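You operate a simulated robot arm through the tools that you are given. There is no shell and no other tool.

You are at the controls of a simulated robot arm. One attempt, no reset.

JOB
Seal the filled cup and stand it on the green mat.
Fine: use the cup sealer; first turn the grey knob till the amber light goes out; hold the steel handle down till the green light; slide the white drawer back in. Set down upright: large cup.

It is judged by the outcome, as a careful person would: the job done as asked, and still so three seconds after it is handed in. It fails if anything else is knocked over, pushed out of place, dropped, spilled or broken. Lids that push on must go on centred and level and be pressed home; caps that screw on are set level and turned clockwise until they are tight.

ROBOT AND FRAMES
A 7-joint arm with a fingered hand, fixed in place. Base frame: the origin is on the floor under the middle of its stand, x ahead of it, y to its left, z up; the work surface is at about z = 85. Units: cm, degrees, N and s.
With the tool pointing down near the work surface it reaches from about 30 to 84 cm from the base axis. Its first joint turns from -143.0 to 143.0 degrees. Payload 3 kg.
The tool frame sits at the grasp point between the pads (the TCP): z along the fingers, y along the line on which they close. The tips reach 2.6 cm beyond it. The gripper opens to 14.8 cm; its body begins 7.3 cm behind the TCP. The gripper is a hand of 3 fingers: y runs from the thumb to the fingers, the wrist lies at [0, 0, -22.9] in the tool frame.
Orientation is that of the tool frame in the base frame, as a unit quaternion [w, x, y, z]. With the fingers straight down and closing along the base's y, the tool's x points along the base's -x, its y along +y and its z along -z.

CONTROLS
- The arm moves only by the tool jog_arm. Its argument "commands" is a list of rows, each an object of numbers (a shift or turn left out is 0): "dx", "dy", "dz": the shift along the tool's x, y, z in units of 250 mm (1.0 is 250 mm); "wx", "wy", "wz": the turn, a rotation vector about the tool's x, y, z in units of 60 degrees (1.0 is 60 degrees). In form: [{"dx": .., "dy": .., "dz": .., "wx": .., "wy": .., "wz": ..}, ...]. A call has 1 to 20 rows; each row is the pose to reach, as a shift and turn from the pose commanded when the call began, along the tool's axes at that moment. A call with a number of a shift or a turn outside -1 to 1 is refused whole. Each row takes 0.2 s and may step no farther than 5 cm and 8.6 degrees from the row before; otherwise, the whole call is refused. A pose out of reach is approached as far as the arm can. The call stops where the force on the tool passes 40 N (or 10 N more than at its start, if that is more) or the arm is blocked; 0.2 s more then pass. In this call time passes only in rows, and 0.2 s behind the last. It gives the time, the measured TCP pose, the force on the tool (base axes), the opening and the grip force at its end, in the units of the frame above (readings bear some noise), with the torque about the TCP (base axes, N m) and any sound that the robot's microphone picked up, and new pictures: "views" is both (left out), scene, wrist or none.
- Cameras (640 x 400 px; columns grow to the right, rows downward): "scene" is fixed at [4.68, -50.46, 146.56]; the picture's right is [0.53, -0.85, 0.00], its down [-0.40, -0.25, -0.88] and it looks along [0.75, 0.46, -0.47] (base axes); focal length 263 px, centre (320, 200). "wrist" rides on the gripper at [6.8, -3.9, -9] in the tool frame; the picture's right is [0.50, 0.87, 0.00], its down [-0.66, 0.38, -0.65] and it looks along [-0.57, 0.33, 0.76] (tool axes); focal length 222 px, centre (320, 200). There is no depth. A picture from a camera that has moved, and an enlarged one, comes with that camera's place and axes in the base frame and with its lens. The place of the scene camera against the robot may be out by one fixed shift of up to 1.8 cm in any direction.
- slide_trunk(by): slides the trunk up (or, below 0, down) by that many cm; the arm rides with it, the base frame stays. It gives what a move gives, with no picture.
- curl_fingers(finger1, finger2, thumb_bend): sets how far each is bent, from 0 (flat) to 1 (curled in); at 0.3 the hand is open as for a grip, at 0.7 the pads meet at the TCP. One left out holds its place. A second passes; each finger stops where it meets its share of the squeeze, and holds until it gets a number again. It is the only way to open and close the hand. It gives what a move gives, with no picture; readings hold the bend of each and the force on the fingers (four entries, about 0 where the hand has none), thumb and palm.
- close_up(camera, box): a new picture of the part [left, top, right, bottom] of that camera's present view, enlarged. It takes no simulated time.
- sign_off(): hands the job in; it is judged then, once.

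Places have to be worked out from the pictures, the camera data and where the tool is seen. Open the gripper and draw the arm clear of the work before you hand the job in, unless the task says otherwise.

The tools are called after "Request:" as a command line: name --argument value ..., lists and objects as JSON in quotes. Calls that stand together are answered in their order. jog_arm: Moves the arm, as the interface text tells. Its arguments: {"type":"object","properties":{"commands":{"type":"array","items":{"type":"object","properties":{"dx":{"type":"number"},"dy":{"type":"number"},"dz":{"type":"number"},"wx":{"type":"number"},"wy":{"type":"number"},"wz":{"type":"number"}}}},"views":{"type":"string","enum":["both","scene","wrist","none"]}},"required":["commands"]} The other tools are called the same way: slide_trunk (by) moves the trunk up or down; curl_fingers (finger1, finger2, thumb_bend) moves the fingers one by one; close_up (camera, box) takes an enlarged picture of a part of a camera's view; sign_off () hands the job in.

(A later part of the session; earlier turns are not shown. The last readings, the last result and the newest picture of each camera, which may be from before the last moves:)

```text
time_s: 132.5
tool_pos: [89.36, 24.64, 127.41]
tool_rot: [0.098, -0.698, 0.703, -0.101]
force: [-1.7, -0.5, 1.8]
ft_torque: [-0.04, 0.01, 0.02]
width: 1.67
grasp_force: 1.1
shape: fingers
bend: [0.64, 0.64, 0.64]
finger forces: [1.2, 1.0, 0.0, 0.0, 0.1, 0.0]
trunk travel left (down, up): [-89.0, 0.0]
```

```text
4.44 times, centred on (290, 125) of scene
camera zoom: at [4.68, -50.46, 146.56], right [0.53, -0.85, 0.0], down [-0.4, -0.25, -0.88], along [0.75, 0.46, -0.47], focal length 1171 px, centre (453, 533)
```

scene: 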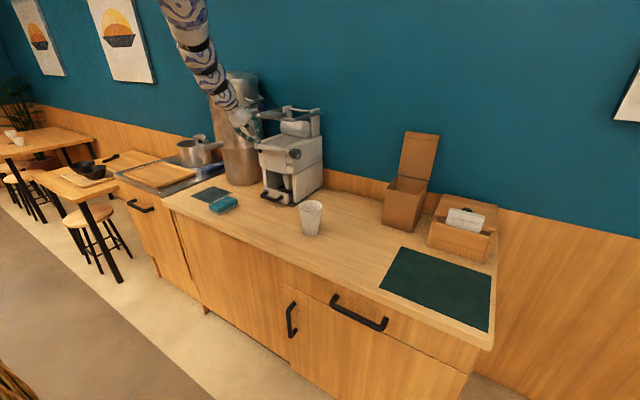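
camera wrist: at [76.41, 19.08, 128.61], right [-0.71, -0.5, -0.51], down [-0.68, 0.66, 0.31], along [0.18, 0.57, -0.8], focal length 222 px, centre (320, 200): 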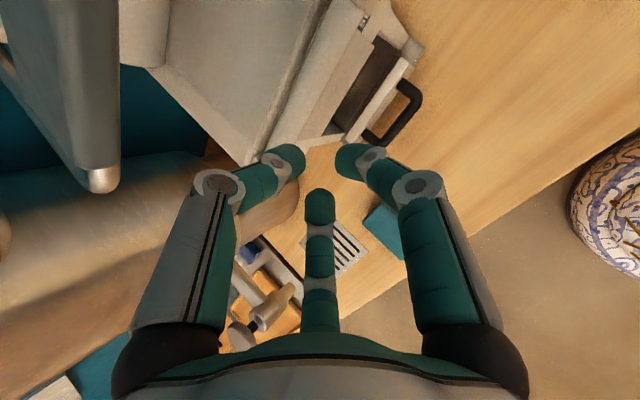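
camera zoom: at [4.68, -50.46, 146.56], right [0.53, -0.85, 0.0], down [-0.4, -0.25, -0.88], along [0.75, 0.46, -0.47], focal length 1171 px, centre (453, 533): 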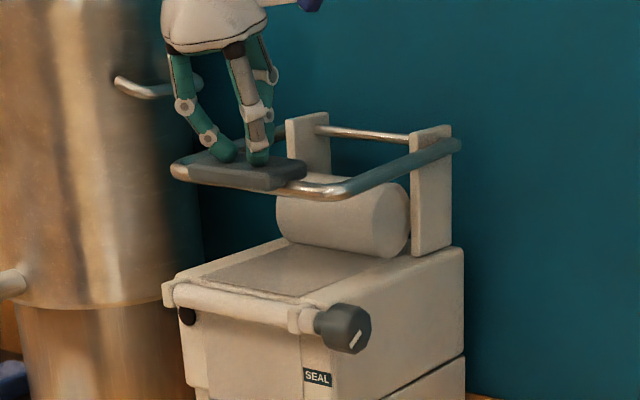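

The lever yields at about 2 N. I keep pressing down along its arc.

Request:
jog_arm --commands '[{"dy": 0.006, "dz": 0.035}, {"dy": 0.011, "dz": 0.07}, {"dy": 0.015, "dz": 0.106}, {"dy": 0.018, "dz": 0.142}, {"dy": 0.0194, "dz": 0.177}]' --views "none"

Request:
close_up --camera "scene" --box '[230, 80, 350, 170]'

```text
time_s: 133.7
tool_pos: [89.97, 24.4, 123.01]
tool_rot: [0.098, -0.697, 0.703, -0.1]
force: [-2.1, 1.2, 6.1]
ft_torque: [0.04, -0.07, 0.03]
width: 1.65
grasp_force: 3.2
shape: fingers
bend: [0.64, 0.64, 0.64]
finger forces: [0.6, 2.2, 0.1, 0.0, 4.1, 0.1]
trunk travel left (down, up): [-89.0, 0.0]
```

```text
4.44 times, centred on (290, 125) of scene
camera zoom: at [4.68, -50.46, 146.56], right [0.53, -0.85, 0.0], down [-0.4, -0.25, -0.88], along [0.75, 0.46, -0.47], focal length 1171 px, centre (453, 533)
```

zoom: 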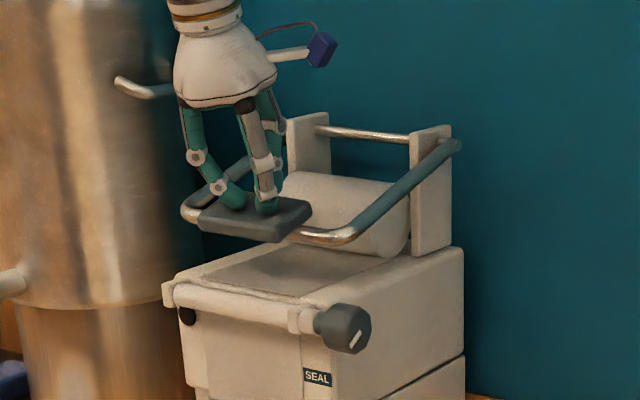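

Request:
jog_arm --commands '[{"dy": 0.001, "dz": 0.033}, {"dy": 0.001, "dz": 0.067}, {"dy": 0.0, "dz": 0.1}, {"dy": -0.001, "dz": 0.134}, {"dy": -0.002, "dz": 0.167}]' --views "none"

Request:
close_up --camera "scene" --box '[230, 80, 350, 170]'

```text
time_s: 134.9
tool_pos: [89.89, 24.08, 121.53]
tool_rot: [0.099, -0.698, 0.702, -0.1]
force: [-1.2, 0.5, 23.2]
ft_torque: [0.01, -0.65, -0.01]
width: 1.62
grasp_force: 10.3
shape: fingers
bend: [0.64, 0.64, 0.63]
finger forces: [0.1, 0.0, 0.0, 0.0, 21.5, 0.0]
out of reach, approached as far as the arm can: row 2, 3, 4, 5
trunk travel left (down, up): [-89.0, 0.0]
```

```text
4.44 times, centred on (290, 125) of scene
camera zoom: at [4.68, -50.46, 146.56], right [0.53, -0.85, 0.0], down [-0.4, -0.25, -0.88], along [0.75, 0.46, -0.47], focal length 1171 px, centre (453, 533)
```

zoom: 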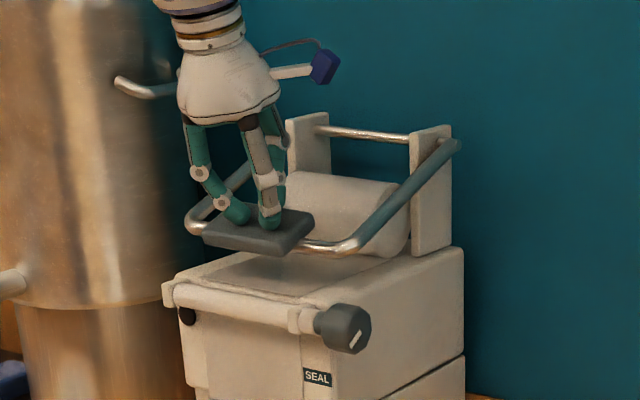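

Reach is ending (trunk too high for this) and force is 23 N. I check the lights and the lever's position.

Request:
close_up --camera "scene" --box '[250, 115, 330, 175]'

Request:
close_up --camera "wrist" --box '[0, 0, 640, 400]'

```text
6.67 times, centred on (290, 145) of scene
camera zoom: at [4.68, -50.46, 146.56], right [0.53, -0.85, 0.0], down [-0.4, -0.25, -0.88], along [0.75, 0.46, -0.47], focal length 1756 px, centre (520, 567)
```

zoom: 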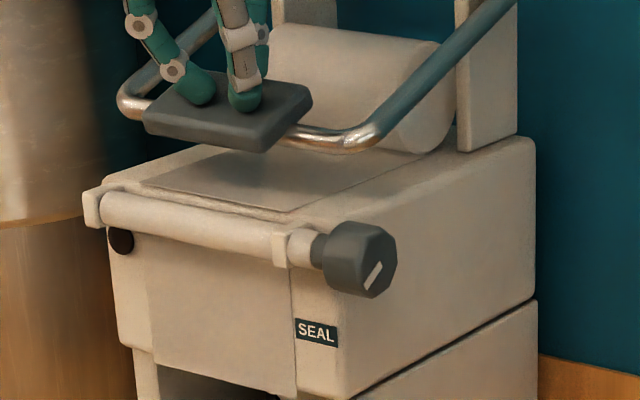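

```text
1.00 times, centred on (320, 200) of wrist (not enlarged: the box is as wide or as high as the picture)
camera zoom: at [91.13, 17.33, 131.47], right [-0.84, -0.49, -0.24], down [-0.54, 0.66, 0.52], along [-0.1, 0.57, -0.82], focal length 222 px, centre (320, 200)
```

zoom: 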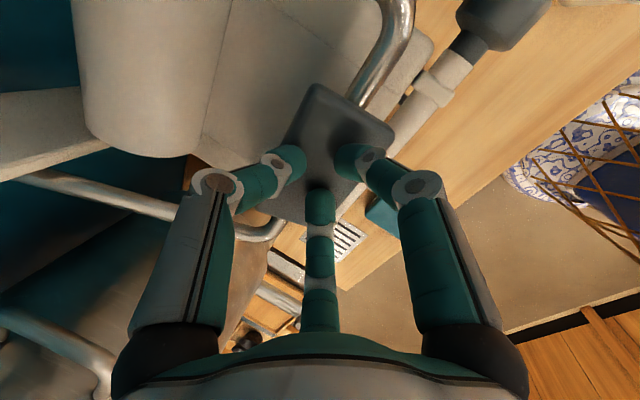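

The lever still has some centimetres to go. I lower the trunk to press further, 1.5 cm at a time.

Request:
slide_trunk --by -1.5

Request:
close_up --camera "scene" --box '[250, 115, 330, 175]'

```text
time_s: 135.3
tool_pos: [90.2, 24.12, 121.61]
tool_rot: [0.103, -0.697, 0.702, -0.101]
force: [-8.2, -2.2, 19.8]
ft_torque: [-0.09, -0.12, -0.06]
width: 1.42
grasp_force: 10.8
shape: fingers
bend: [0.63, 0.64, 0.65]
finger forces: [7.4, 3.2, 0.1, 0.1, 10.6, 0.1]
trunk travel left (down, up): [-88.6, 0.4]
stopped: the force on the tool passed its limit at 47 N (the readings are from after the stop); the commanded pose is now the measured one
```

```text
6.67 times, centred on (290, 145) of scene
camera zoom: at [4.68, -50.46, 146.56], right [0.53, -0.85, 0.0], down [-0.4, -0.25, -0.88], along [0.75, 0.46, -0.47], focal length 1756 px, centre (520, 567)
```

zoom: 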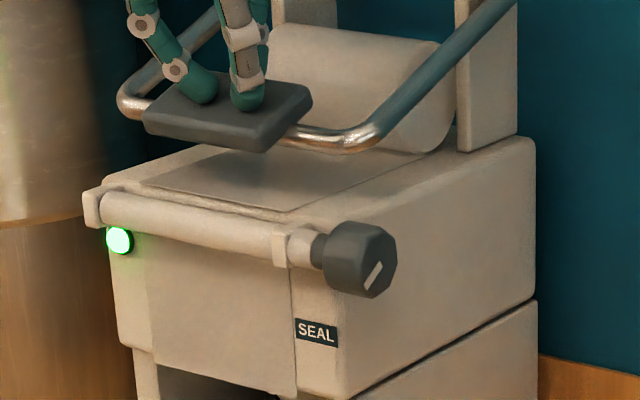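

The green light is on — the lever is at its stop and sealing is done. I let the lever up gently along its arc.

Request:
jog_arm --commands '[{"dy": -0.0071, "dz": -0.0395}, {"dy": -0.0126, "dz": -0.0878}, {"dy": -0.0164, "dz": -0.1448}, {"dy": -0.0202, "dz": -0.202}, {"dy": -0.0252, "dz": -0.263}, {"dy": -0.03, "dz": -0.324}, {"dy": -0.0465, "dz": -0.381}]' --views "none"

Request:
close_up --camera "scene" --box '[230, 80, 350, 190]'

```text
time_s: 136.9
tool_pos: [88.71, 24.37, 130.84]
tool_rot: [0.1, -0.697, 0.703, -0.1]
force: [-1.5, -0.5, 0.3]
ft_torque: [-0.03, 0.01, 0.0]
width: 1.62
grasp_force: 0.1
shape: fingers
bend: [0.64, 0.64, 0.64]
finger forces: [0.0, 0.0, 0.1, 0.0, 0.0, 0.1]
trunk travel left (down, up): [-88.6, 0.4]
```

```text
3.64 times, centred on (290, 135) of scene
camera zoom: at [4.68, -50.46, 146.56], right [0.53, -0.85, 0.0], down [-0.4, -0.25, -0.88], along [0.75, 0.46, -0.47], focal length 958 px, centre (429, 436)
```

zoom: 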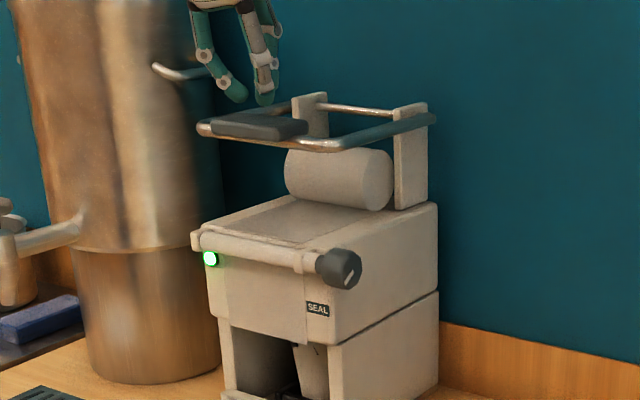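

Lever is back up and the green light stays on. I retreat by the reverse of my approach path: back off the pad first.

Request:
jog_arm --commands '[{"dx": -0.03, "dy": 0.06, "dz": -0.03}, {"dx": -0.06, "dy": 0.14, "dz": -0.06}, {"dx": -0.1, "dy": 0.22, "dz": -0.09}, {"dx": -0.1, "dy": 0.27, "dz": -0.1}]' --views "none"

Request:
jog_arm --commands '[{"wx": 0.11, "dy": 0.0, "dz": 0.07}, {"wx": 0.22, "dy": 0.01, "dz": 0.14}, {"wx": 0.33, "dy": 0.03, "dz": 0.22}]' --views "scene"

```text
time_s: 137.9
tool_pos: [81.55, 27.01, 131.26]
tool_rot: [0.101, -0.697, 0.702, -0.101]
force: [1.1, -0.9, -0.3]
ft_torque: [0.0, 0.0, -0.01]
width: 1.63
grasp_force: 0.1
shape: fingers
bend: [0.64, 0.64, 0.64]
finger forces: [0.0, 0.1, 0.0, 0.1, 0.0, 0.0]
trunk travel left (down, up): [-88.6, 0.4]
```

```text
time_s: 138.7
tool_pos: [82.37, 26.98, 125.78]
tool_rot: [0.219, -0.67, 0.674, -0.22]
force: [0.3, 0.7, -0.5]
ft_torque: [0.01, 0.0, 0.01]
width: 1.7
grasp_force: 0.0
shape: fingers
bend: [0.64, 0.64, 0.64]
finger forces: [0.0, 0.0, 0.0, 0.1, 0.0, 0.0]
trunk travel left (down, up): [-88.6, 0.4]
```

scene: 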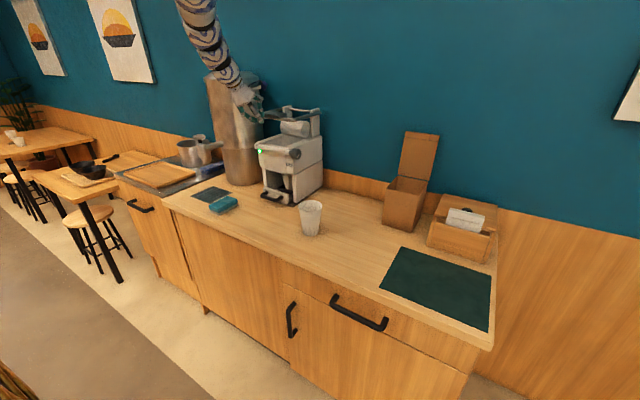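

Request:
jog_arm --commands '[{"dx": 0.01, "dy": 0.11, "dz": 0.04}, {"dx": 0.02, "dy": 0.22, "dz": 0.08}, {"dx": 0.03, "dy": 0.33, "dz": 0.125}, {"dx": 0.04, "dy": 0.438, "dz": 0.168}]' --views "none"

Request:
slide_trunk --by -8.6

```text
time_s: 139.7
tool_pos: [75.94, 26.05, 115.93]
tool_rot: [0.22, -0.669, 0.675, -0.22]
force: [-0.5, 0.2, 0.5]
ft_torque: [-0.02, 0.01, -0.06]
width: 1.69
grasp_force: 0.1
shape: fingers
bend: [0.64, 0.64, 0.64]
finger forces: [0.1, 0.0, 0.0, 0.0, 0.1, 0.1]
out of reach, approached as far as the arm can: row 1, 2, 3
trunk travel left (down, up): [-88.6, 0.4]
```

```text
time_s: 140.9
tool_pos: [75.86, 26.04, 107.23]
tool_rot: [0.218, -0.669, 0.675, -0.221]
force: [0.2, -0.6, -0.4]
ft_torque: [0.0, 0.0, -0.05]
width: 1.68
grasp_force: 0.1
shape: fingers
bend: [0.64, 0.64, 0.64]
finger forces: [0.1, 0.1, 0.0, 0.0, 0.1, 0.1]
trunk travel left (down, up): [-80.0, 9.0]
```

Request:
jog_arm --commands '[{"wx": -0.13, "dx": 0.035, "dy": 0.07, "dz": 0.05}, {"wx": -0.27, "dx": 0.07, "dy": 0.14, "dz": 0.1}, {"wx": -0.41, "dx": 0.112, "dy": 0.206, "dz": 0.148}]' --views "none"

Request:
curl_fingers --finger1 0.05 --finger2 0.05 --thumb_bend 0.4

Request:
close_up --camera "wrist" --box '[0, 0, 640, 400]'

```text
time_s: 141.7
tool_pos: [73.86, 23.4, 101.22]
tool_rot: [0.07, -0.701, 0.706, -0.07]
force: [-0.1, -0.1, -0.1]
ft_torque: [0.01, 0.03, -0.03]
width: 1.68
grasp_force: 0.0
shape: fingers
bend: [0.64, 0.64, 0.64]
finger forces: [0.0, 0.0, 0.0, 0.0, 0.0, 0.0]
trunk travel left (down, up): [-80.0, 9.0]
```

```text
time_s: 142.7
tool_pos: [73.78, 23.4, 101.17]
tool_rot: [0.071, -0.701, 0.706, -0.072]
force: [0.3, 0.9, -0.2]
ft_torque: [0.05, -0.02, 0.0]
width: 13.79
grasp_force: 0.0
shape: fingers
bend: [0.05, 0.05, 0.4]
finger forces: [0.1, 0.0, 0.0, 0.0, 0.1, 0.1]
trunk travel left (down, up): [-80.0, 9.0]
```

```text
1.00 times, centred on (320, 200) of wrist (not enlarged: the box is as wide or as high as the picture)
camera zoom: at [75.76, 16.6, 110.98], right [-0.85, -0.49, -0.17], down [-0.5, 0.66, 0.57], along [-0.16, 0.57, -0.81], focal length 222 px, centre (320, 200)
```

zoom: 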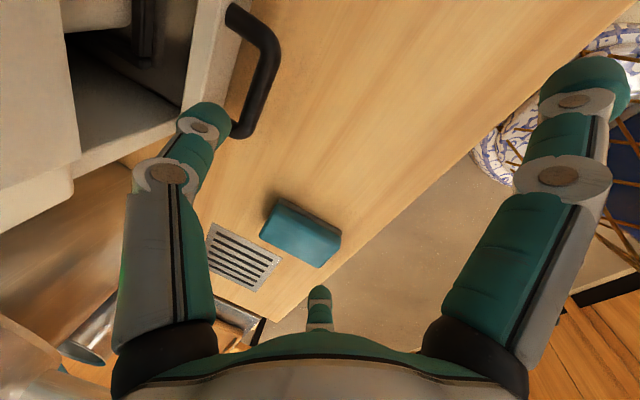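

Request:
jog_arm --commands '[{"dx": 0.004, "dy": -0.05, "dz": 0.09}, {"dx": 0.008, "dy": -0.1, "dz": 0.19}, {"dx": 0.012, "dy": -0.1, "dz": 0.29}, {"dx": 0.012, "dy": -0.088, "dz": 0.394}]' --views "none"

Request:
close_up --camera "wrist" --box '[120, 20, 320, 180]'

```text
time_s: 143.7
tool_pos: [77.89, 22.91, 92.02]
tool_rot: [0.072, -0.701, 0.706, -0.072]
force: [0.3, 0.3, 0.0]
ft_torque: [-0.01, -0.01, 0.02]
width: 13.82
grasp_force: 0.0
shape: fingers
bend: [0.05, 0.05, 0.4]
finger forces: [0.0, 0.1, 0.0, 0.0, 0.0, 0.0]
trunk travel left (down, up): [-80.0, 9.0]
```

```text
2.50 times, centred on (220, 100) of wrist
camera zoom: at [79.98, 16.18, 101.71], right [-0.85, -0.49, -0.17], down [-0.5, 0.66, 0.56], along [-0.16, 0.57, -0.81], focal length 555 px, centre (570, 450)
```

zoom: 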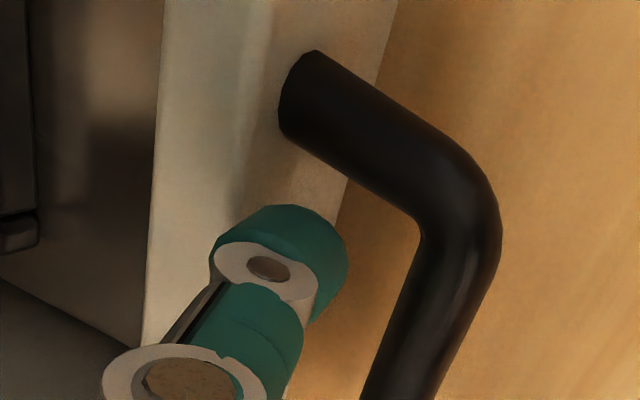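

Request:
jog_arm --commands '[{"dy": 0.01, "dz": 0.046}, {"dy": 0.021, "dz": 0.093}, {"dy": 0.031, "dz": 0.14}]' --views "none"

Request:
jog_arm --commands '[{"dy": 0.03, "dz": -0.0062}, {"dy": 0.065, "dz": -0.0135}, {"dy": 0.1, "dz": -0.0207}, {"dy": 0.14, "dz": -0.029}, {"dy": 0.18, "dz": -0.0373}, {"dy": 0.22, "dz": -0.0456}]' --views "none"

Request:
close_up --camera "scene" --box '[200, 140, 330, 240]'

```text
time_s: 144.5
tool_pos: [77.75, 22.79, 88.48]
tool_rot: [0.071, -0.701, 0.706, -0.072]
force: [-0.3, 0.4, -0.4]
ft_torque: [0.01, 0.0, -0.01]
width: 13.85
grasp_force: 0.1
shape: fingers
bend: [0.05, 0.05, 0.4]
finger forces: [0.0, 0.1, 0.0, 0.1, 0.2, 0.0]
trunk travel left (down, up): [-80.0, 9.0]
```

```text
time_s: 145.9
tool_pos: [72.22, 22.88, 88.51]
tool_rot: [0.072, -0.701, 0.706, -0.071]
force: [0.7, 0.2, 0.2]
ft_torque: [0.02, -0.02, 0.0]
width: 13.87
grasp_force: 0.4
shape: fingers
bend: [0.05, 0.05, 0.4]
finger forces: [0.0, 0.1, 0.0, 0.0, 0.3, 0.0]
trunk travel left (down, up): [-80.0, 9.0]
```

```text
4.00 times, centred on (265, 190) of scene
camera zoom: at [4.68, -50.46, 146.56], right [0.53, -0.85, 0.0], down [-0.4, -0.25, -0.88], along [0.75, 0.46, -0.47], focal length 1054 px, centre (540, 240)
```

zoom: 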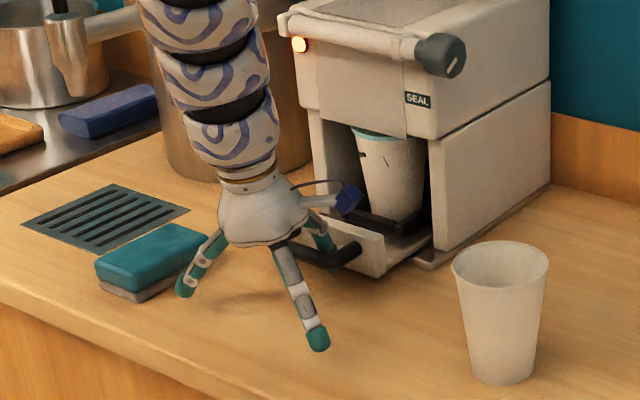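

The cup now wears a blue-green seal. I continue pulling the drawer out gently.

Request:
jog_arm --commands '[{"dy": 0.03, "dz": -0.0062}, {"dy": 0.07, "dz": -0.0145}, {"dy": 0.115, "dz": -0.0238}, {"dy": 0.16, "dz": -0.033}, {"dy": 0.205, "dz": -0.0424}, {"dy": 0.25, "dz": -0.0517}, {"dy": 0.295, "dz": -0.061}]' --views "none"

Request:
jog_arm --commands '[{"dy": 0.03, "dz": -0.0062}, {"dy": 0.07, "dz": -0.0145}, {"dy": 0.115, "dz": -0.0238}, {"dy": 0.16, "dz": -0.033}, {"dy": 0.205, "dz": -0.0424}, {"dy": 0.24, "dz": -0.0497}, {"dy": 0.26, "dz": -0.0538}]' --views "none"

Request:
close_up --camera "scene" --box '[200, 140, 330, 240]'

```text
time_s: 147.5
tool_pos: [64.76, 22.96, 88.5]
tool_rot: [0.072, -0.701, 0.706, -0.072]
force: [0.2, 0.3, 0.8]
ft_torque: [0.0, -0.01, 0.01]
width: 13.89
grasp_force: 0.1
shape: fingers
bend: [0.05, 0.05, 0.4]
finger forces: [0.0, 0.0, 0.1, 0.0, 0.3, 0.0]
trunk travel left (down, up): [-80.0, 9.0]
```

```text
time_s: 149.1
tool_pos: [58.04, 22.92, 88.4]
tool_rot: [0.071, -0.7, 0.707, -0.072]
force: [0.8, 0.2, -1.3]
ft_torque: [-0.02, 0.01, 0.01]
width: 13.87
grasp_force: 0.3
shape: fingers
bend: [0.05, 0.05, 0.4]
finger forces: [0.0, 0.1, 0.0, 0.0, 0.5, 0.0]
trunk travel left (down, up): [-80.0, 9.0]
```

```text
4.00 times, centred on (265, 190) of scene
camera zoom: at [4.68, -50.46, 146.56], right [0.53, -0.85, 0.0], down [-0.4, -0.25, -0.88], along [0.75, 0.46, -0.47], focal length 1054 px, centre (540, 240)
```

zoom: 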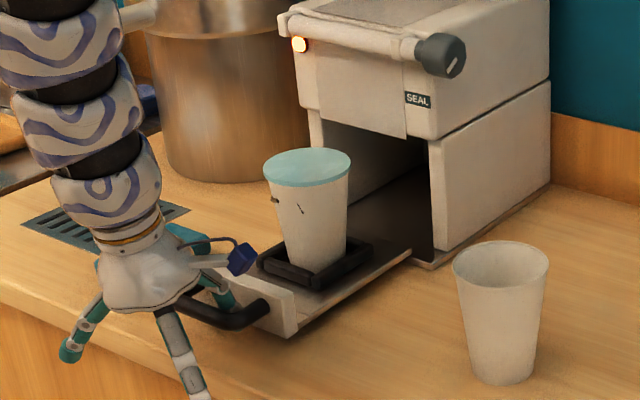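

Sealed with a film lid. I pull 1 cm more for clearance, lift the thumb out, rise, and open the hand.

Request:
jog_arm --commands '[{"dy": 0.02, "dz": -0.004}, {"dy": 0.04, "dz": -0.0083}]' --views "none"

Request:
jog_arm --commands '[{"dy": -0.02, "dz": -0.03}, {"dy": -0.03, "dz": -0.12}, {"dy": -0.04, "dz": -0.2}, {"dy": -0.056, "dz": -0.28}, {"dy": -0.08, "dz": -0.38}, {"dy": -0.1, "dz": -0.48}, {"dy": -0.12, "dz": -0.6}]' --views "none"

Request:
curl_fingers --finger1 0.28 --finger2 0.28 --thumb_bend 0.28

Request:
close_up --camera "wrist" --box '[0, 0, 640, 400]'

Request:
close_up --camera "scene" --box '[200, 140, 330, 240]'

```text
time_s: 149.7
tool_pos: [57.13, 23.04, 88.64]
tool_rot: [0.072, -0.7, 0.707, -0.071]
force: [1.1, -0.8, 0.1]
ft_torque: [0.0, 0.02, -0.01]
width: 13.89
grasp_force: 0.3
shape: fingers
bend: [0.05, 0.05, 0.4]
finger forces: [0.0, 0.0, 0.0, 0.0, 0.6, 0.0]
trunk travel left (down, up): [-80.0, 9.0]
```

```text
time_s: 151.3
tool_pos: [60.36, 26.59, 99.35]
tool_rot: [0.071, -0.701, 0.706, -0.071]
force: [-0.2, -0.6, 0.0]
ft_torque: [0.01, 0.02, 0.0]
width: 13.84
grasp_force: 0.1
shape: fingers
bend: [0.05, 0.05, 0.4]
finger forces: [0.1, 0.0, 0.0, 0.0, 0.0, 0.0]
out of reach, approached as far as the arm can: row 2, 3, 4, 5, 6, 7
trunk travel left (down, up): [-80.0, 9.0]
```

```text
time_s: 152.3
tool_pos: [60.25, 26.46, 99.38]
tool_rot: [0.071, -0.701, 0.706, -0.072]
force: [0.4, -0.3, -0.6]
ft_torque: [0.01, 0.0, 0.01]
width: 13.14
grasp_force: 0.1
shape: fingers
bend: [0.28, 0.28, 0.28]
finger forces: [0.1, 0.0, 0.0, 0.1, 0.0, 0.1]
trunk travel left (down, up): [-80.0, 9.0]
```

```text
1.00 times, centred on (320, 200) of wrist (not enlarged: the box is as wide or as high as the picture)
camera zoom: at [62.25, 19.8, 109.03], right [-0.85, -0.49, -0.17], down [-0.5, 0.66, 0.56], along [-0.16, 0.57, -0.81], focal length 222 px, centre (320, 200)
```

zoom: 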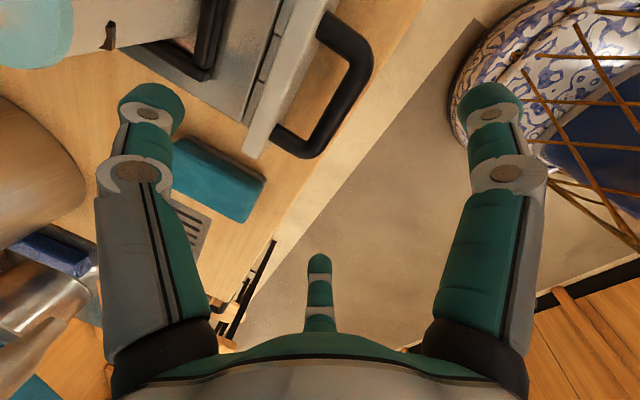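

```text
4.00 times, centred on (265, 190) of scene
camera zoom: at [4.68, -50.46, 146.56], right [0.53, -0.85, 0.0], down [-0.4, -0.25, -0.88], along [0.75, 0.46, -0.47], focal length 1054 px, centre (540, 240)
```

zoom: 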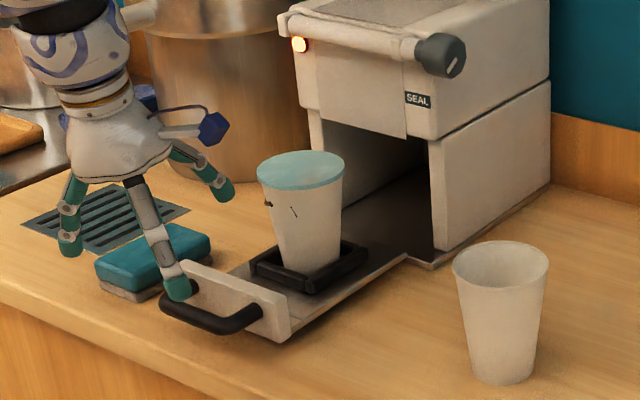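

The arm is at its inner limit here; I rise while moving forward a bit, keeping short of the cup.

Request:
jog_arm --commands '[{"dy": -0.05, "dz": -0.05}, {"dy": -0.1, "dz": -0.11}, {"dy": -0.15, "dz": -0.18}]' --views "none"

```text
time_s: 153.1
tool_pos: [64.2, 27.5, 103.44]
tool_rot: [0.07, -0.701, 0.706, -0.072]
force: [-0.8, 0.0, -0.3]
ft_torque: [0.01, 0.04, 0.0]
width: 13.1
grasp_force: 0.1
shape: fingers
bend: [0.28, 0.28, 0.28]
finger forces: [0.0, 0.0, 0.0, 0.0, 0.1, 0.0]
out of reach, approached as far as the arm can: row 1, 2, 3
trunk travel left (down, up): [-80.0, 9.0]
```

Request:
jog_arm --commands '[{"dx": 0.02, "dy": -0.06, "dz": -0.05}, {"dx": 0.04, "dy": -0.15, "dz": -0.06}, {"dx": 0.06, "dy": -0.248, "dz": -0.055}]' --views "both"

```text
time_s: 153.9
tool_pos: [69.98, 25.73, 105.72]
tool_rot: [0.071, -0.701, 0.706, -0.071]
force: [-1.0, 0.4, 1.1]
ft_torque: [-0.01, 0.0, -0.01]
width: 13.13
grasp_force: 0.0
shape: fingers
bend: [0.28, 0.28, 0.28]
finger forces: [0.0, 0.0, 0.0, 0.0, 0.0, 0.0]
out of reach, approached as far as the arm can: row 1
trunk travel left (down, up): [-80.0, 9.0]
camera wrist: at [71.94, 18.94, 115.43], right [-0.85, -0.49, -0.17], down [-0.5, 0.66, 0.56], along [-0.16, 0.57, -0.81], focal length 222 px, centre (320, 200)
```

scene: 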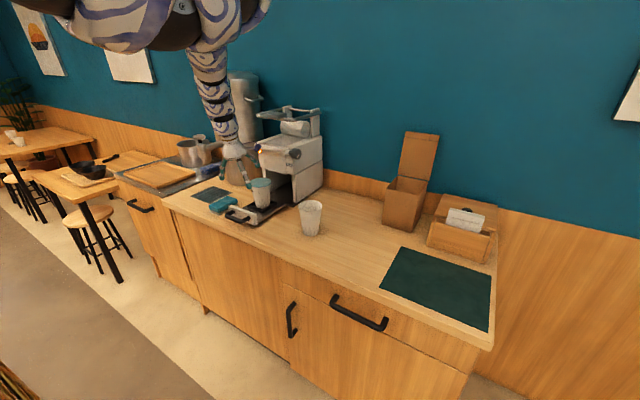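
wrist: 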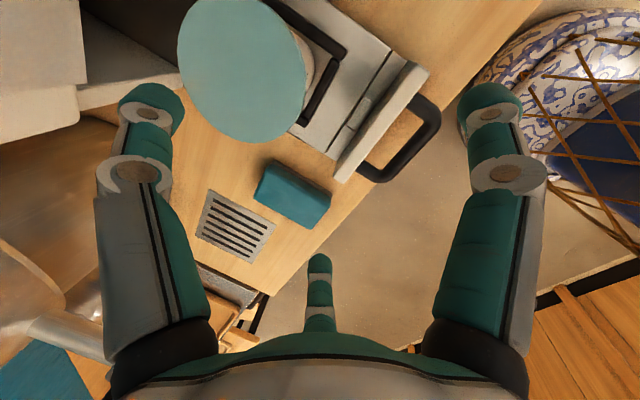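

The lid disk centre is at about (78.3, 24.2). I come over it along the reverse of my earlier exit path, thumb just clear of the sealer head.

Request:
jog_arm --commands '[{"dx": 0.016, "dy": -0.08, "dz": 0.016}, {"dx": 0.032, "dy": -0.16, "dz": 0.04}, {"dx": 0.048, "dy": -0.23, "dz": 0.09}, {"dx": 0.048, "dy": -0.221, "dz": 0.136}]' --views "wrist"

Request:
close_up --camera "scene" --box '[220, 130, 310, 220]'

```text
time_s: 154.9
tool_pos: [75.99, 24.44, 103.4]
tool_rot: [0.071, -0.701, 0.706, -0.071]
force: [0.2, 0.0, -0.4]
ft_torque: [0.0, 0.04, 0.01]
width: 13.11
grasp_force: 0.1
shape: fingers
bend: [0.28, 0.28, 0.28]
finger forces: [0.0, 0.0, 0.1, 0.0, 0.1, 0.1]
trunk travel left (down, up): [-80.0, 9.0]
camera wrist: at [77.97, 17.75, 113.16], right [-0.85, -0.49, -0.17], down [-0.5, 0.66, 0.56], along [-0.16, 0.57, -0.81], focal length 222 px, centre (320, 200)
```

wrist: 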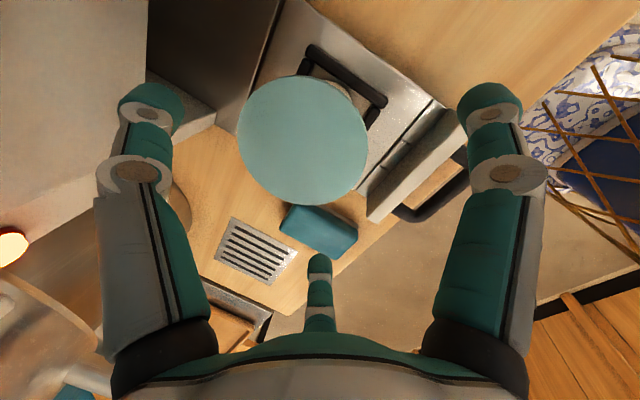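

```text
4.44 times, centred on (265, 175) of scene
camera zoom: at [4.68, -50.46, 146.56], right [0.53, -0.85, 0.0], down [-0.4, -0.25, -0.88], along [0.75, 0.46, -0.47], focal length 1171 px, centre (564, 311)
```

zoom: 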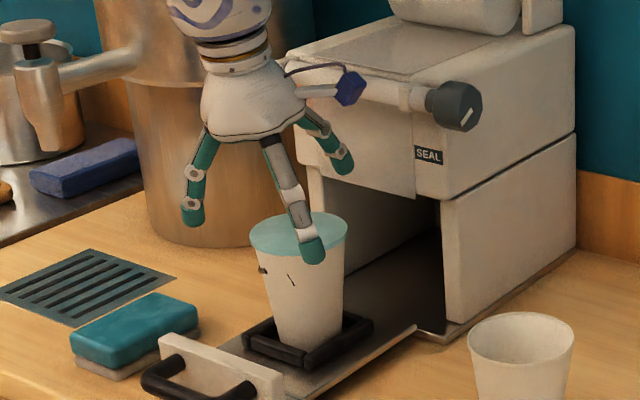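

Same alignment as when I left it. I descend around the sealed cup.

Request:
jog_arm --commands '[{"dy": 0.0012, "dz": 0.065}, {"dy": 0.0041, "dz": 0.138}, {"dy": 0.0078, "dz": 0.215}, {"dy": 0.0115, "dz": 0.292}, {"dy": -0.018, "dz": 0.306}]' --views "wrist"

Request:
close_up --camera "scene" --box '[220, 130, 310, 220]'

```text
time_s: 156.1
tool_pos: [77.75, 24.6, 96.32]
tool_rot: [0.072, -0.7, 0.707, -0.072]
force: [1.1, 0.4, 0.0]
ft_torque: [-0.01, 0.01, -0.02]
width: 13.11
grasp_force: 0.1
shape: fingers
bend: [0.28, 0.28, 0.28]
finger forces: [0.0, 0.0, 0.0, 0.0, 0.0, 0.0]
trunk travel left (down, up): [-80.0, 9.0]
camera wrist: at [79.83, 17.7, 105.86], right [-0.85, -0.49, -0.18], down [-0.5, 0.66, 0.57], along [-0.16, 0.57, -0.81], focal length 222 px, centre (320, 200)
```

wrist: 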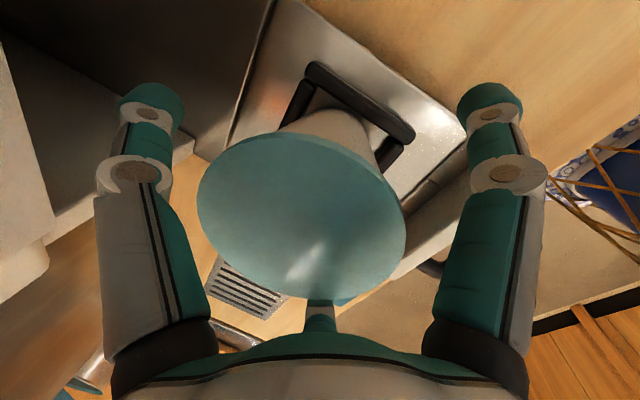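

```text
4.44 times, centred on (265, 175) of scene
camera zoom: at [4.68, -50.46, 146.56], right [0.53, -0.85, 0.0], down [-0.4, -0.25, -0.88], along [0.75, 0.46, -0.47], focal length 1171 px, centre (564, 311)
```

zoom: 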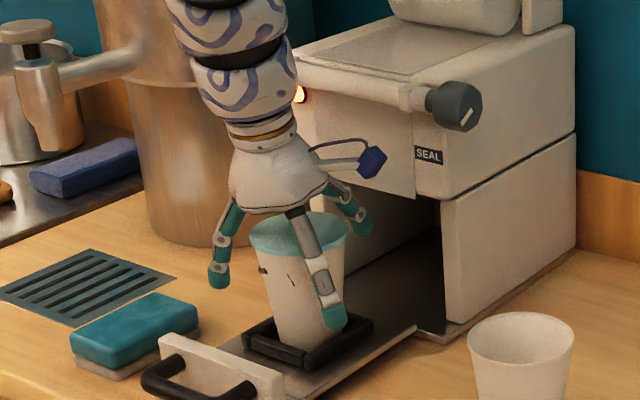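

I centre a little better (+0.4, -0.5) and close the fingers evenly.

Request:
jog_arm --commands '[{"dx": 0.01, "dy": -0.008, "dz": 0.0015}, {"dx": 0.02, "dy": -0.0157, "dz": 0.003}]' --views "none"

Request:
curl_fingers --finger1 0.41 --finger2 0.41 --thumb_bend 0.41

Request:
curl_fingers --finger1 0.5 --finger2 0.5 --thumb_bend 0.5

Request:
close_up --camera "wrist" --box '[0, 0, 640, 400]'

```text
time_s: 156.7
tool_pos: [78.25, 23.88, 96.15]
tool_rot: [0.071, -0.701, 0.706, -0.073]
force: [0.3, 0.2, 1.5]
ft_torque: [0.01, -0.04, 0.01]
width: 13.11
grasp_force: 0.0
shape: fingers
bend: [0.28, 0.28, 0.28]
finger forces: [0.0, 0.0, 0.0, 0.0, 0.0, 0.1]
trunk travel left (down, up): [-80.0, 9.0]
```

```text
time_s: 157.7
tool_pos: [78.19, 23.93, 96.11]
tool_rot: [0.071, -0.701, 0.706, -0.072]
force: [1.0, 0.3, -0.6]
ft_torque: [-0.01, 0.03, -0.02]
width: 9.22
grasp_force: 0.1
shape: fingers
bend: [0.41, 0.41, 0.41]
finger forces: [0.0, 0.1, 0.0, 0.1, 0.1, 0.0]
trunk travel left (down, up): [-80.0, 9.0]
```

```text
time_s: 158.7
tool_pos: [78.27, 24.0, 96.07]
tool_rot: [0.072, -0.701, 0.706, -0.072]
force: [0.1, 0.7, 1.4]
ft_torque: [0.1, 0.06, -0.03]
width: 6.52
grasp_force: 5.3
shape: fingers
bend: [0.5, 0.46, 0.49]
finger forces: [0.0, 4.9, 0.0, 0.0, 4.9, 0.0]
trunk travel left (down, up): [-80.0, 9.0]
```

```text
1.00 times, centred on (320, 200) of wrist (not enlarged: the box is as wide or as high as the picture)
camera zoom: at [80.22, 17.17, 105.78], right [-0.85, -0.49, -0.17], down [-0.5, 0.66, 0.57], along [-0.16, 0.57, -0.81], focal length 222 px, centre (320, 200)
```

zoom: 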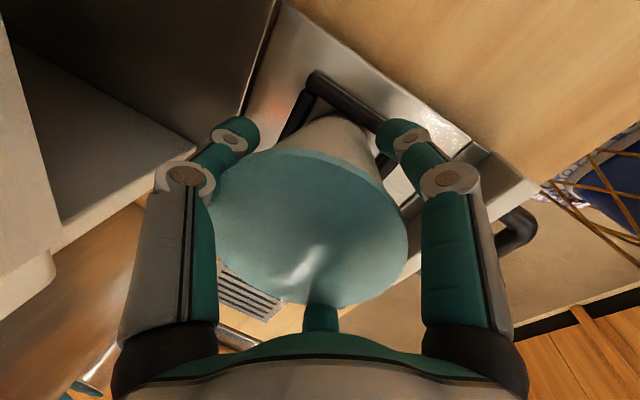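

Request:
curl_fingers --finger1 0.55 --finger2 0.5 --thumb_bend 0.52

Request:
curl_fingers --finger1 0.6 --finger2 0.54 --thumb_bend 0.57

Request:
close_up --camera "wrist" --box '[0, 0, 640, 400]'

Request:
close_up --camera "scene" --box '[220, 130, 310, 220]'

```text
time_s: 159.7
tool_pos: [78.24, 24.01, 96.02]
tool_rot: [0.071, -0.701, 0.706, -0.072]
force: [0.1, -0.7, 2.3]
ft_torque: [0.05, 0.13, -0.01]
width: 5.81
grasp_force: 7.2
shape: fingers
bend: [0.53, 0.46, 0.51]
finger forces: [1.8, 6.3, 0.0, 0.0, 6.7, 0.0]
trunk travel left (down, up): [-80.0, 9.0]
```

```text
time_s: 160.7
tool_pos: [78.25, 23.91, 96.22]
tool_rot: [0.072, -0.701, 0.706, -0.071]
force: [-0.7, -0.9, 3.0]
ft_torque: [0.03, 0.17, 0.02]
width: 5.32
grasp_force: 14.5
shape: fingers
bend: [0.53, 0.46, 0.54]
finger forces: [5.0, 11.9, 0.0, 0.0, 12.0, 0.0]
trunk travel left (down, up): [-80.0, 9.0]
```

```text
1.00 times, centred on (320, 200) of wrist (not enlarged: the box is as wide or as high as the picture)
camera zoom: at [80.2, 17.16, 105.79], right [-0.85, -0.49, -0.17], down [-0.5, 0.66, 0.57], along [-0.16, 0.57, -0.81], focal length 222 px, centre (320, 200)
```

zoom: 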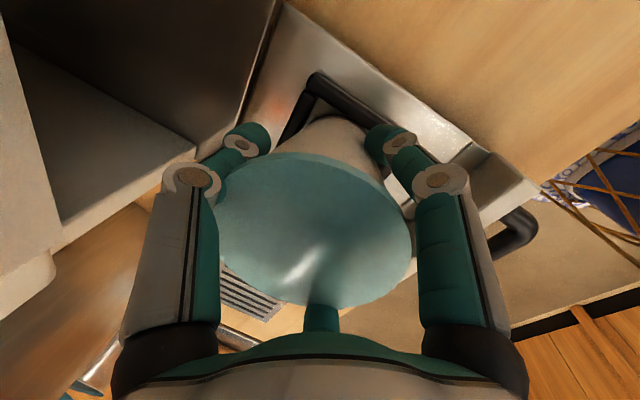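

```text
4.44 times, centred on (265, 175) of scene
camera zoom: at [4.68, -50.46, 146.56], right [0.53, -0.85, 0.0], down [-0.4, -0.25, -0.88], along [0.75, 0.46, -0.47], focal length 1171 px, centre (564, 311)
```

zoom: 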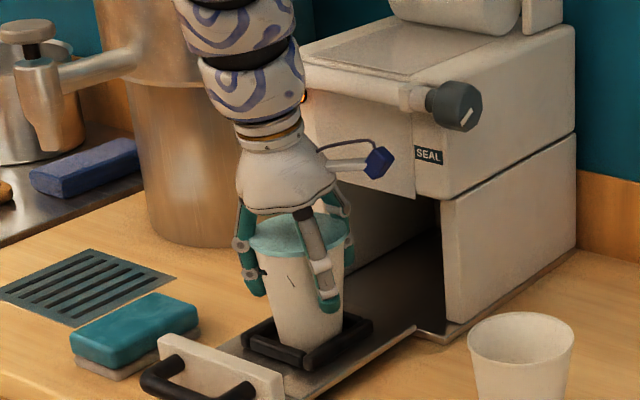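

Request:
curl_fingers --finger1 0.57 --finger2 0.51 --thumb_bend 0.54

Request:
jog_arm --commands '[{"dy": -0.004, "dz": -0.02}, {"dy": -0.008, "dz": -0.04}, {"dy": -0.014, "dz": -0.068}, {"dy": -0.02, "dz": -0.098}]' --views "none"

Request:
close_up --camera "scene" --box '[220, 130, 310, 220]'

```text
time_s: 161.7
tool_pos: [78.26, 24.01, 96.03]
tool_rot: [0.072, -0.701, 0.706, -0.071]
force: [0.6, -0.6, 2.8]
ft_torque: [0.05, 0.14, 0.0]
width: 5.48
grasp_force: 9.7
shape: fingers
bend: [0.53, 0.45, 0.53]
finger forces: [2.4, 8.4, 0.0, 0.1, 9.2, 0.0]
trunk travel left (down, up): [-80.0, 9.0]
```

```text
time_s: 162.7
tool_pos: [78.36, 24.2, 98.7]
tool_rot: [0.072, -0.701, 0.706, -0.071]
force: [-0.2, 0.1, -4.3]
ft_torque: [-0.01, -0.04, 0.02]
width: 5.37
grasp_force: 8.5
shape: fingers
bend: [0.53, 0.46, 0.53]
finger forces: [2.2, 7.7, 0.0, 0.0, 7.1, 0.0]
trunk travel left (down, up): [-80.0, 9.0]
```

```text
4.44 times, centred on (265, 175) of scene
camera zoom: at [4.68, -50.46, 146.56], right [0.53, -0.85, 0.0], down [-0.4, -0.25, -0.88], along [0.75, 0.46, -0.47], focal length 1171 px, centre (564, 311)
```

zoom: 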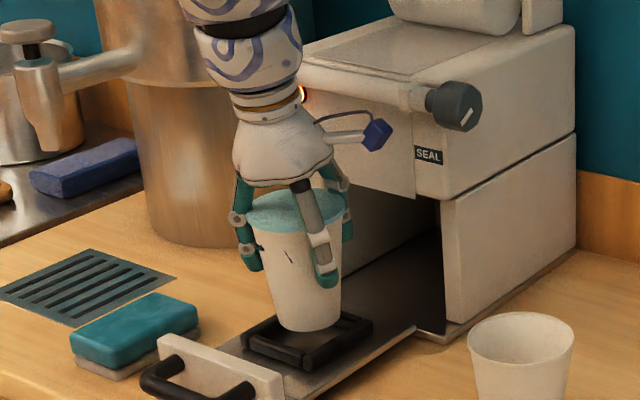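

The sealed cup is lifted free. I rise and back away from the sealer, then will use the trunk for height.

Request:
jog_arm --commands '[{"dx": 0.01, "dy": -0.004, "dz": -0.07}, {"dx": 0.02, "dy": 0.02, "dz": -0.15}, {"dx": 0.04, "dy": 0.07, "dz": -0.19}, {"dx": 0.06, "dy": 0.13, "dz": -0.21}, {"dx": 0.088, "dy": 0.192, "dz": -0.236}]' --views "both"

```text
time_s: 163.9
tool_pos: [72.11, 22.09, 103.23]
tool_rot: [0.072, -0.701, 0.706, -0.071]
force: [-0.3, -0.7, -3.2]
ft_torque: [0.02, -0.01, 0.03]
width: 5.35
grasp_force: 7.9
shape: fingers
bend: [0.53, 0.46, 0.53]
finger forces: [2.2, 7.5, 0.1, 0.0, 6.9, 0.0]
trunk travel left (down, up): [-80.0, 9.0]
camera wrist: at [74.15, 15.31, 113.02], right [-0.85, -0.49, -0.17], down [-0.5, 0.66, 0.57], along [-0.16, 0.57, -0.81], focal length 222 px, centre (320, 200)
```

scene: 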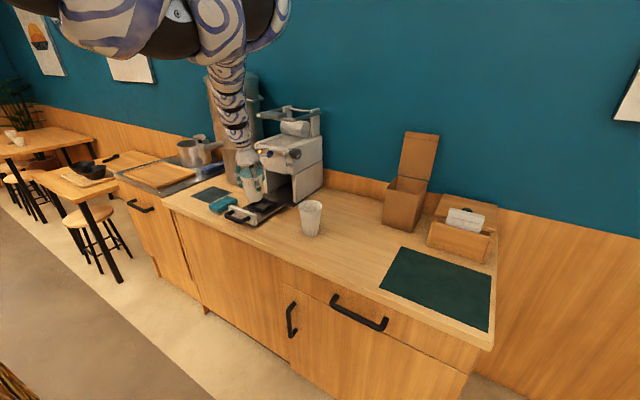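
wrist: 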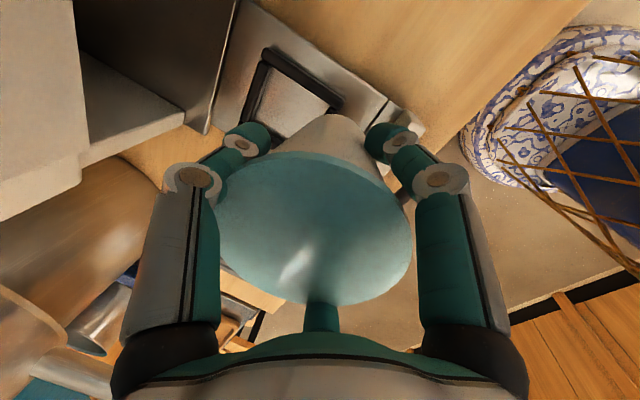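

Held steady. Now I raise the trunk by 9 cm to carry the cup above the empty cup.

Request:
slide_trunk --by 9

Request:
jog_arm --commands '[{"dx": 0.08, "dy": -0.005}, {"dx": 0.17, "dy": -0.01}, {"dx": 0.26, "dy": -0.02}, {"dx": 0.35, "dy": -0.03}, {"dx": 0.44, "dy": -0.04}, {"dx": 0.53, "dy": -0.05}]' --views "scene"

```text
time_s: 165.2
tool_pos: [72.3, 22.16, 112.15]
tool_rot: [0.071, -0.701, 0.706, -0.071]
force: [0.0, 1.0, -3.0]
ft_torque: [-0.07, -0.01, 0.03]
width: 5.34
grasp_force: 8.2
shape: fingers
bend: [0.53, 0.46, 0.53]
finger forces: [2.2, 7.5, 0.0, 0.0, 6.6, 0.0]
trunk travel left (down, up): [-89.0, 0.0]
```

```text
time_s: 166.6
tool_pos: [75.21, 9.9, 110.76]
tool_rot: [0.071, -0.701, 0.706, -0.071]
force: [0.0, 0.0, -4.2]
ft_torque: [-0.06, 0.01, -0.01]
width: 5.28
grasp_force: 7.9
shape: fingers
bend: [0.53, 0.46, 0.53]
finger forces: [2.6, 7.2, 0.1, 0.1, 6.0, 0.1]
out of reach, approached as far as the arm can: row 3, 4, 5, 6
trunk travel left (down, up): [-89.0, 0.0]
```

scene: 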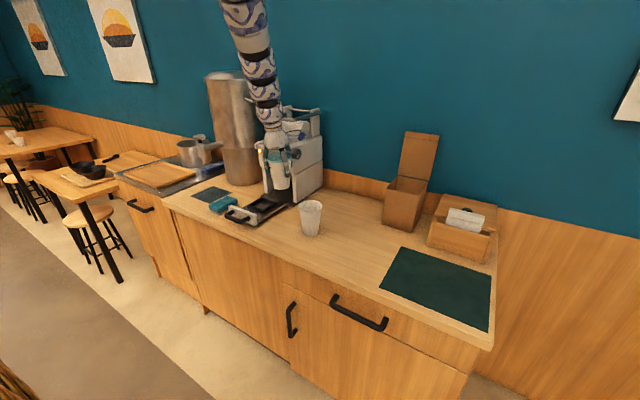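

The arm pushes outward at lower azimuth; I follow that: move on in -y with a slight +x, clear of the knob.

Request:
jog_arm --commands '[{"dx": 0.08, "dy": -0.02, "dz": 0.004}, {"dx": 0.16, "dy": -0.05, "dz": 0.01}, {"dx": 0.25, "dy": -0.09, "dz": 0.016}]' --views "scene"

```text
time_s: 167.4
tool_pos: [77.91, 3.59, 110.73]
tool_rot: [0.071, -0.701, 0.706, -0.072]
force: [-0.1, -0.2, -3.1]
ft_torque: [-0.06, 0.01, 0.02]
width: 5.24
grasp_force: 8.3
shape: fingers
bend: [0.53, 0.46, 0.53]
finger forces: [2.6, 7.2, 0.0, 0.1, 6.0, 0.0]
out of reach, approached as far as the arm can: row 2, 3
trunk travel left (down, up): [-89.0, 0.0]
```

scene: 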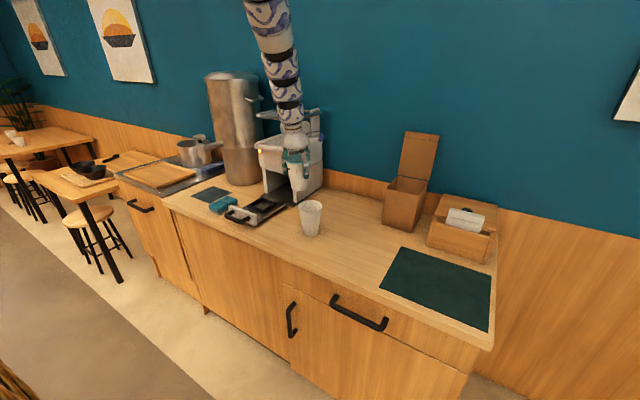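

Request:
jog_arm --commands '[{"dx": 0.09, "dy": -0.03, "dz": 0.006}, {"dx": 0.18, "dy": -0.06, "dz": 0.012}, {"dx": 0.27, "dy": -0.08, "dz": 0.02}, {"dx": 0.36, "dy": -0.1, "dz": 0.025}]' --views "scene"

```text
time_s: 168.4
tool_pos: [80.42, -5.33, 110.36]
tool_rot: [0.072, -0.701, 0.706, -0.07]
force: [-0.1, 0.1, -2.0]
ft_torque: [-0.02, 0.01, -0.02]
width: 5.27
grasp_force: 7.4
shape: fingers
bend: [0.53, 0.46, 0.53]
finger forces: [2.5, 7.1, 0.0, 0.0, 5.7, 0.0]
trunk travel left (down, up): [-89.0, 0.0]
```

scene: 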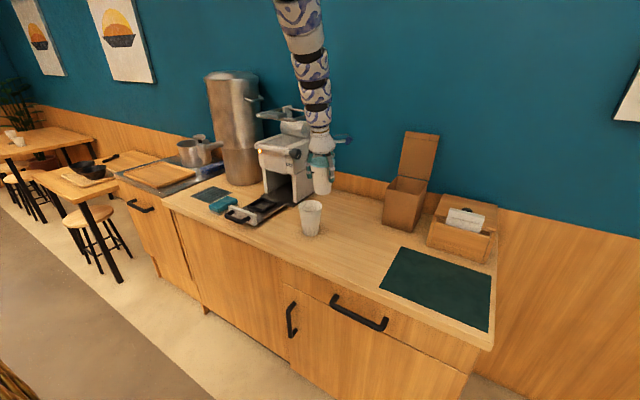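

Request:
jog_arm --commands '[{"dx": 0.09, "dy": 0.0, "dz": 0.005}, {"dx": 0.185, "dy": 0.0, "dz": 0.01}, {"dx": 0.28, "dy": 0.01, "dz": 0.015}, {"dx": 0.375, "dy": 0.02, "dz": 0.02}, {"dx": 0.468, "dy": 0.04, "dz": 0.024}]' --views "scene"

```text
time_s: 169.6
tool_pos: [80.55, -16.22, 109.12]
tool_rot: [0.07, -0.7, 0.707, -0.072]
force: [0.6, -0.8, -3.5]
ft_torque: [-0.03, -0.01, 0.0]
width: 5.21
grasp_force: 7.5
shape: fingers
bend: [0.53, 0.46, 0.53]
finger forces: [2.6, 7.0, 0.1, 0.0, 5.7, 0.0]
out of reach, approached as far as the arm can: row 2, 3, 4, 5
trunk travel left (down, up): [-89.0, 0.0]
```

scene: 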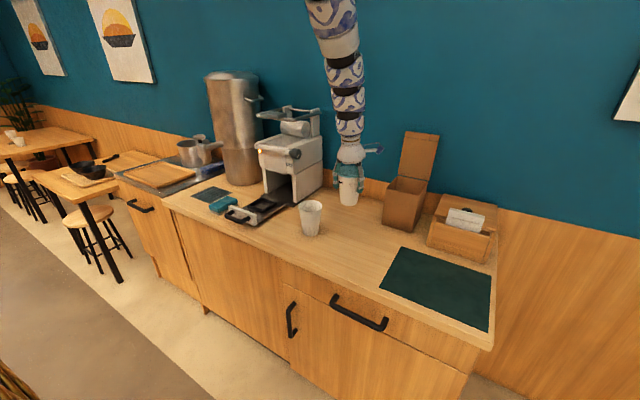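

Past the empty cup with free table below, I lower to z≈100 where the arm has more freedom.

Request:
jog_arm --commands '[{"dy": 0.018, "dz": 0.08}, {"dy": 0.036, "dz": 0.17}, {"dy": 0.055, "dz": 0.26}, {"dy": 0.073, "dz": 0.352}]' --views "none"

Request:
jog_arm --commands '[{"dx": 0.08, "dy": 0.03}, {"dx": 0.17, "dy": 0.06}, {"dx": 0.26, "dy": 0.1}, {"dx": 0.36, "dy": 0.14}]' --views "both"

```text
time_s: 170.6
tool_pos: [80.78, -16.23, 99.82]
tool_rot: [0.071, -0.701, 0.706, -0.071]
force: [0.0, 0.4, -3.9]
ft_torque: [-0.01, 0.03, -0.01]
width: 5.22
grasp_force: 6.9
shape: fingers
bend: [0.53, 0.46, 0.53]
finger forces: [2.4, 6.9, 0.1, 0.1, 5.7, 0.1]
trunk travel left (down, up): [-89.0, 0.0]
```

```text
time_s: 171.6
tool_pos: [77.32, -25.35, 99.26]
tool_rot: [0.072, -0.701, 0.706, -0.072]
force: [0.4, -0.4, -3.7]
ft_torque: [-0.02, -0.05, 0.0]
width: 5.23
grasp_force: 7.6
shape: fingers
bend: [0.53, 0.46, 0.53]
finger forces: [2.5, 7.0, 0.1, 0.0, 5.5, 0.1]
trunk travel left (down, up): [-89.0, 0.0]
camera wrist: at [79.27, -32.19, 109.0], right [-0.85, -0.49, -0.18], down [-0.5, 0.66, 0.56], along [-0.16, 0.57, -0.81], focal length 222 px, centre (320, 200)
```

scene: 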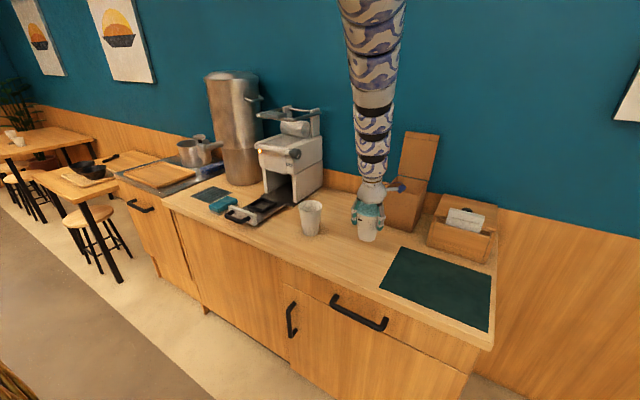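
wrist: 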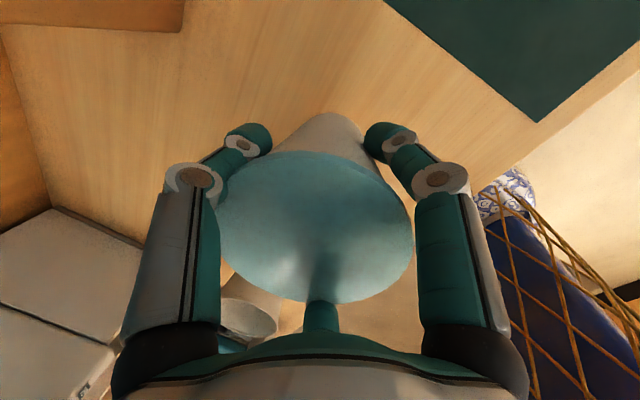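

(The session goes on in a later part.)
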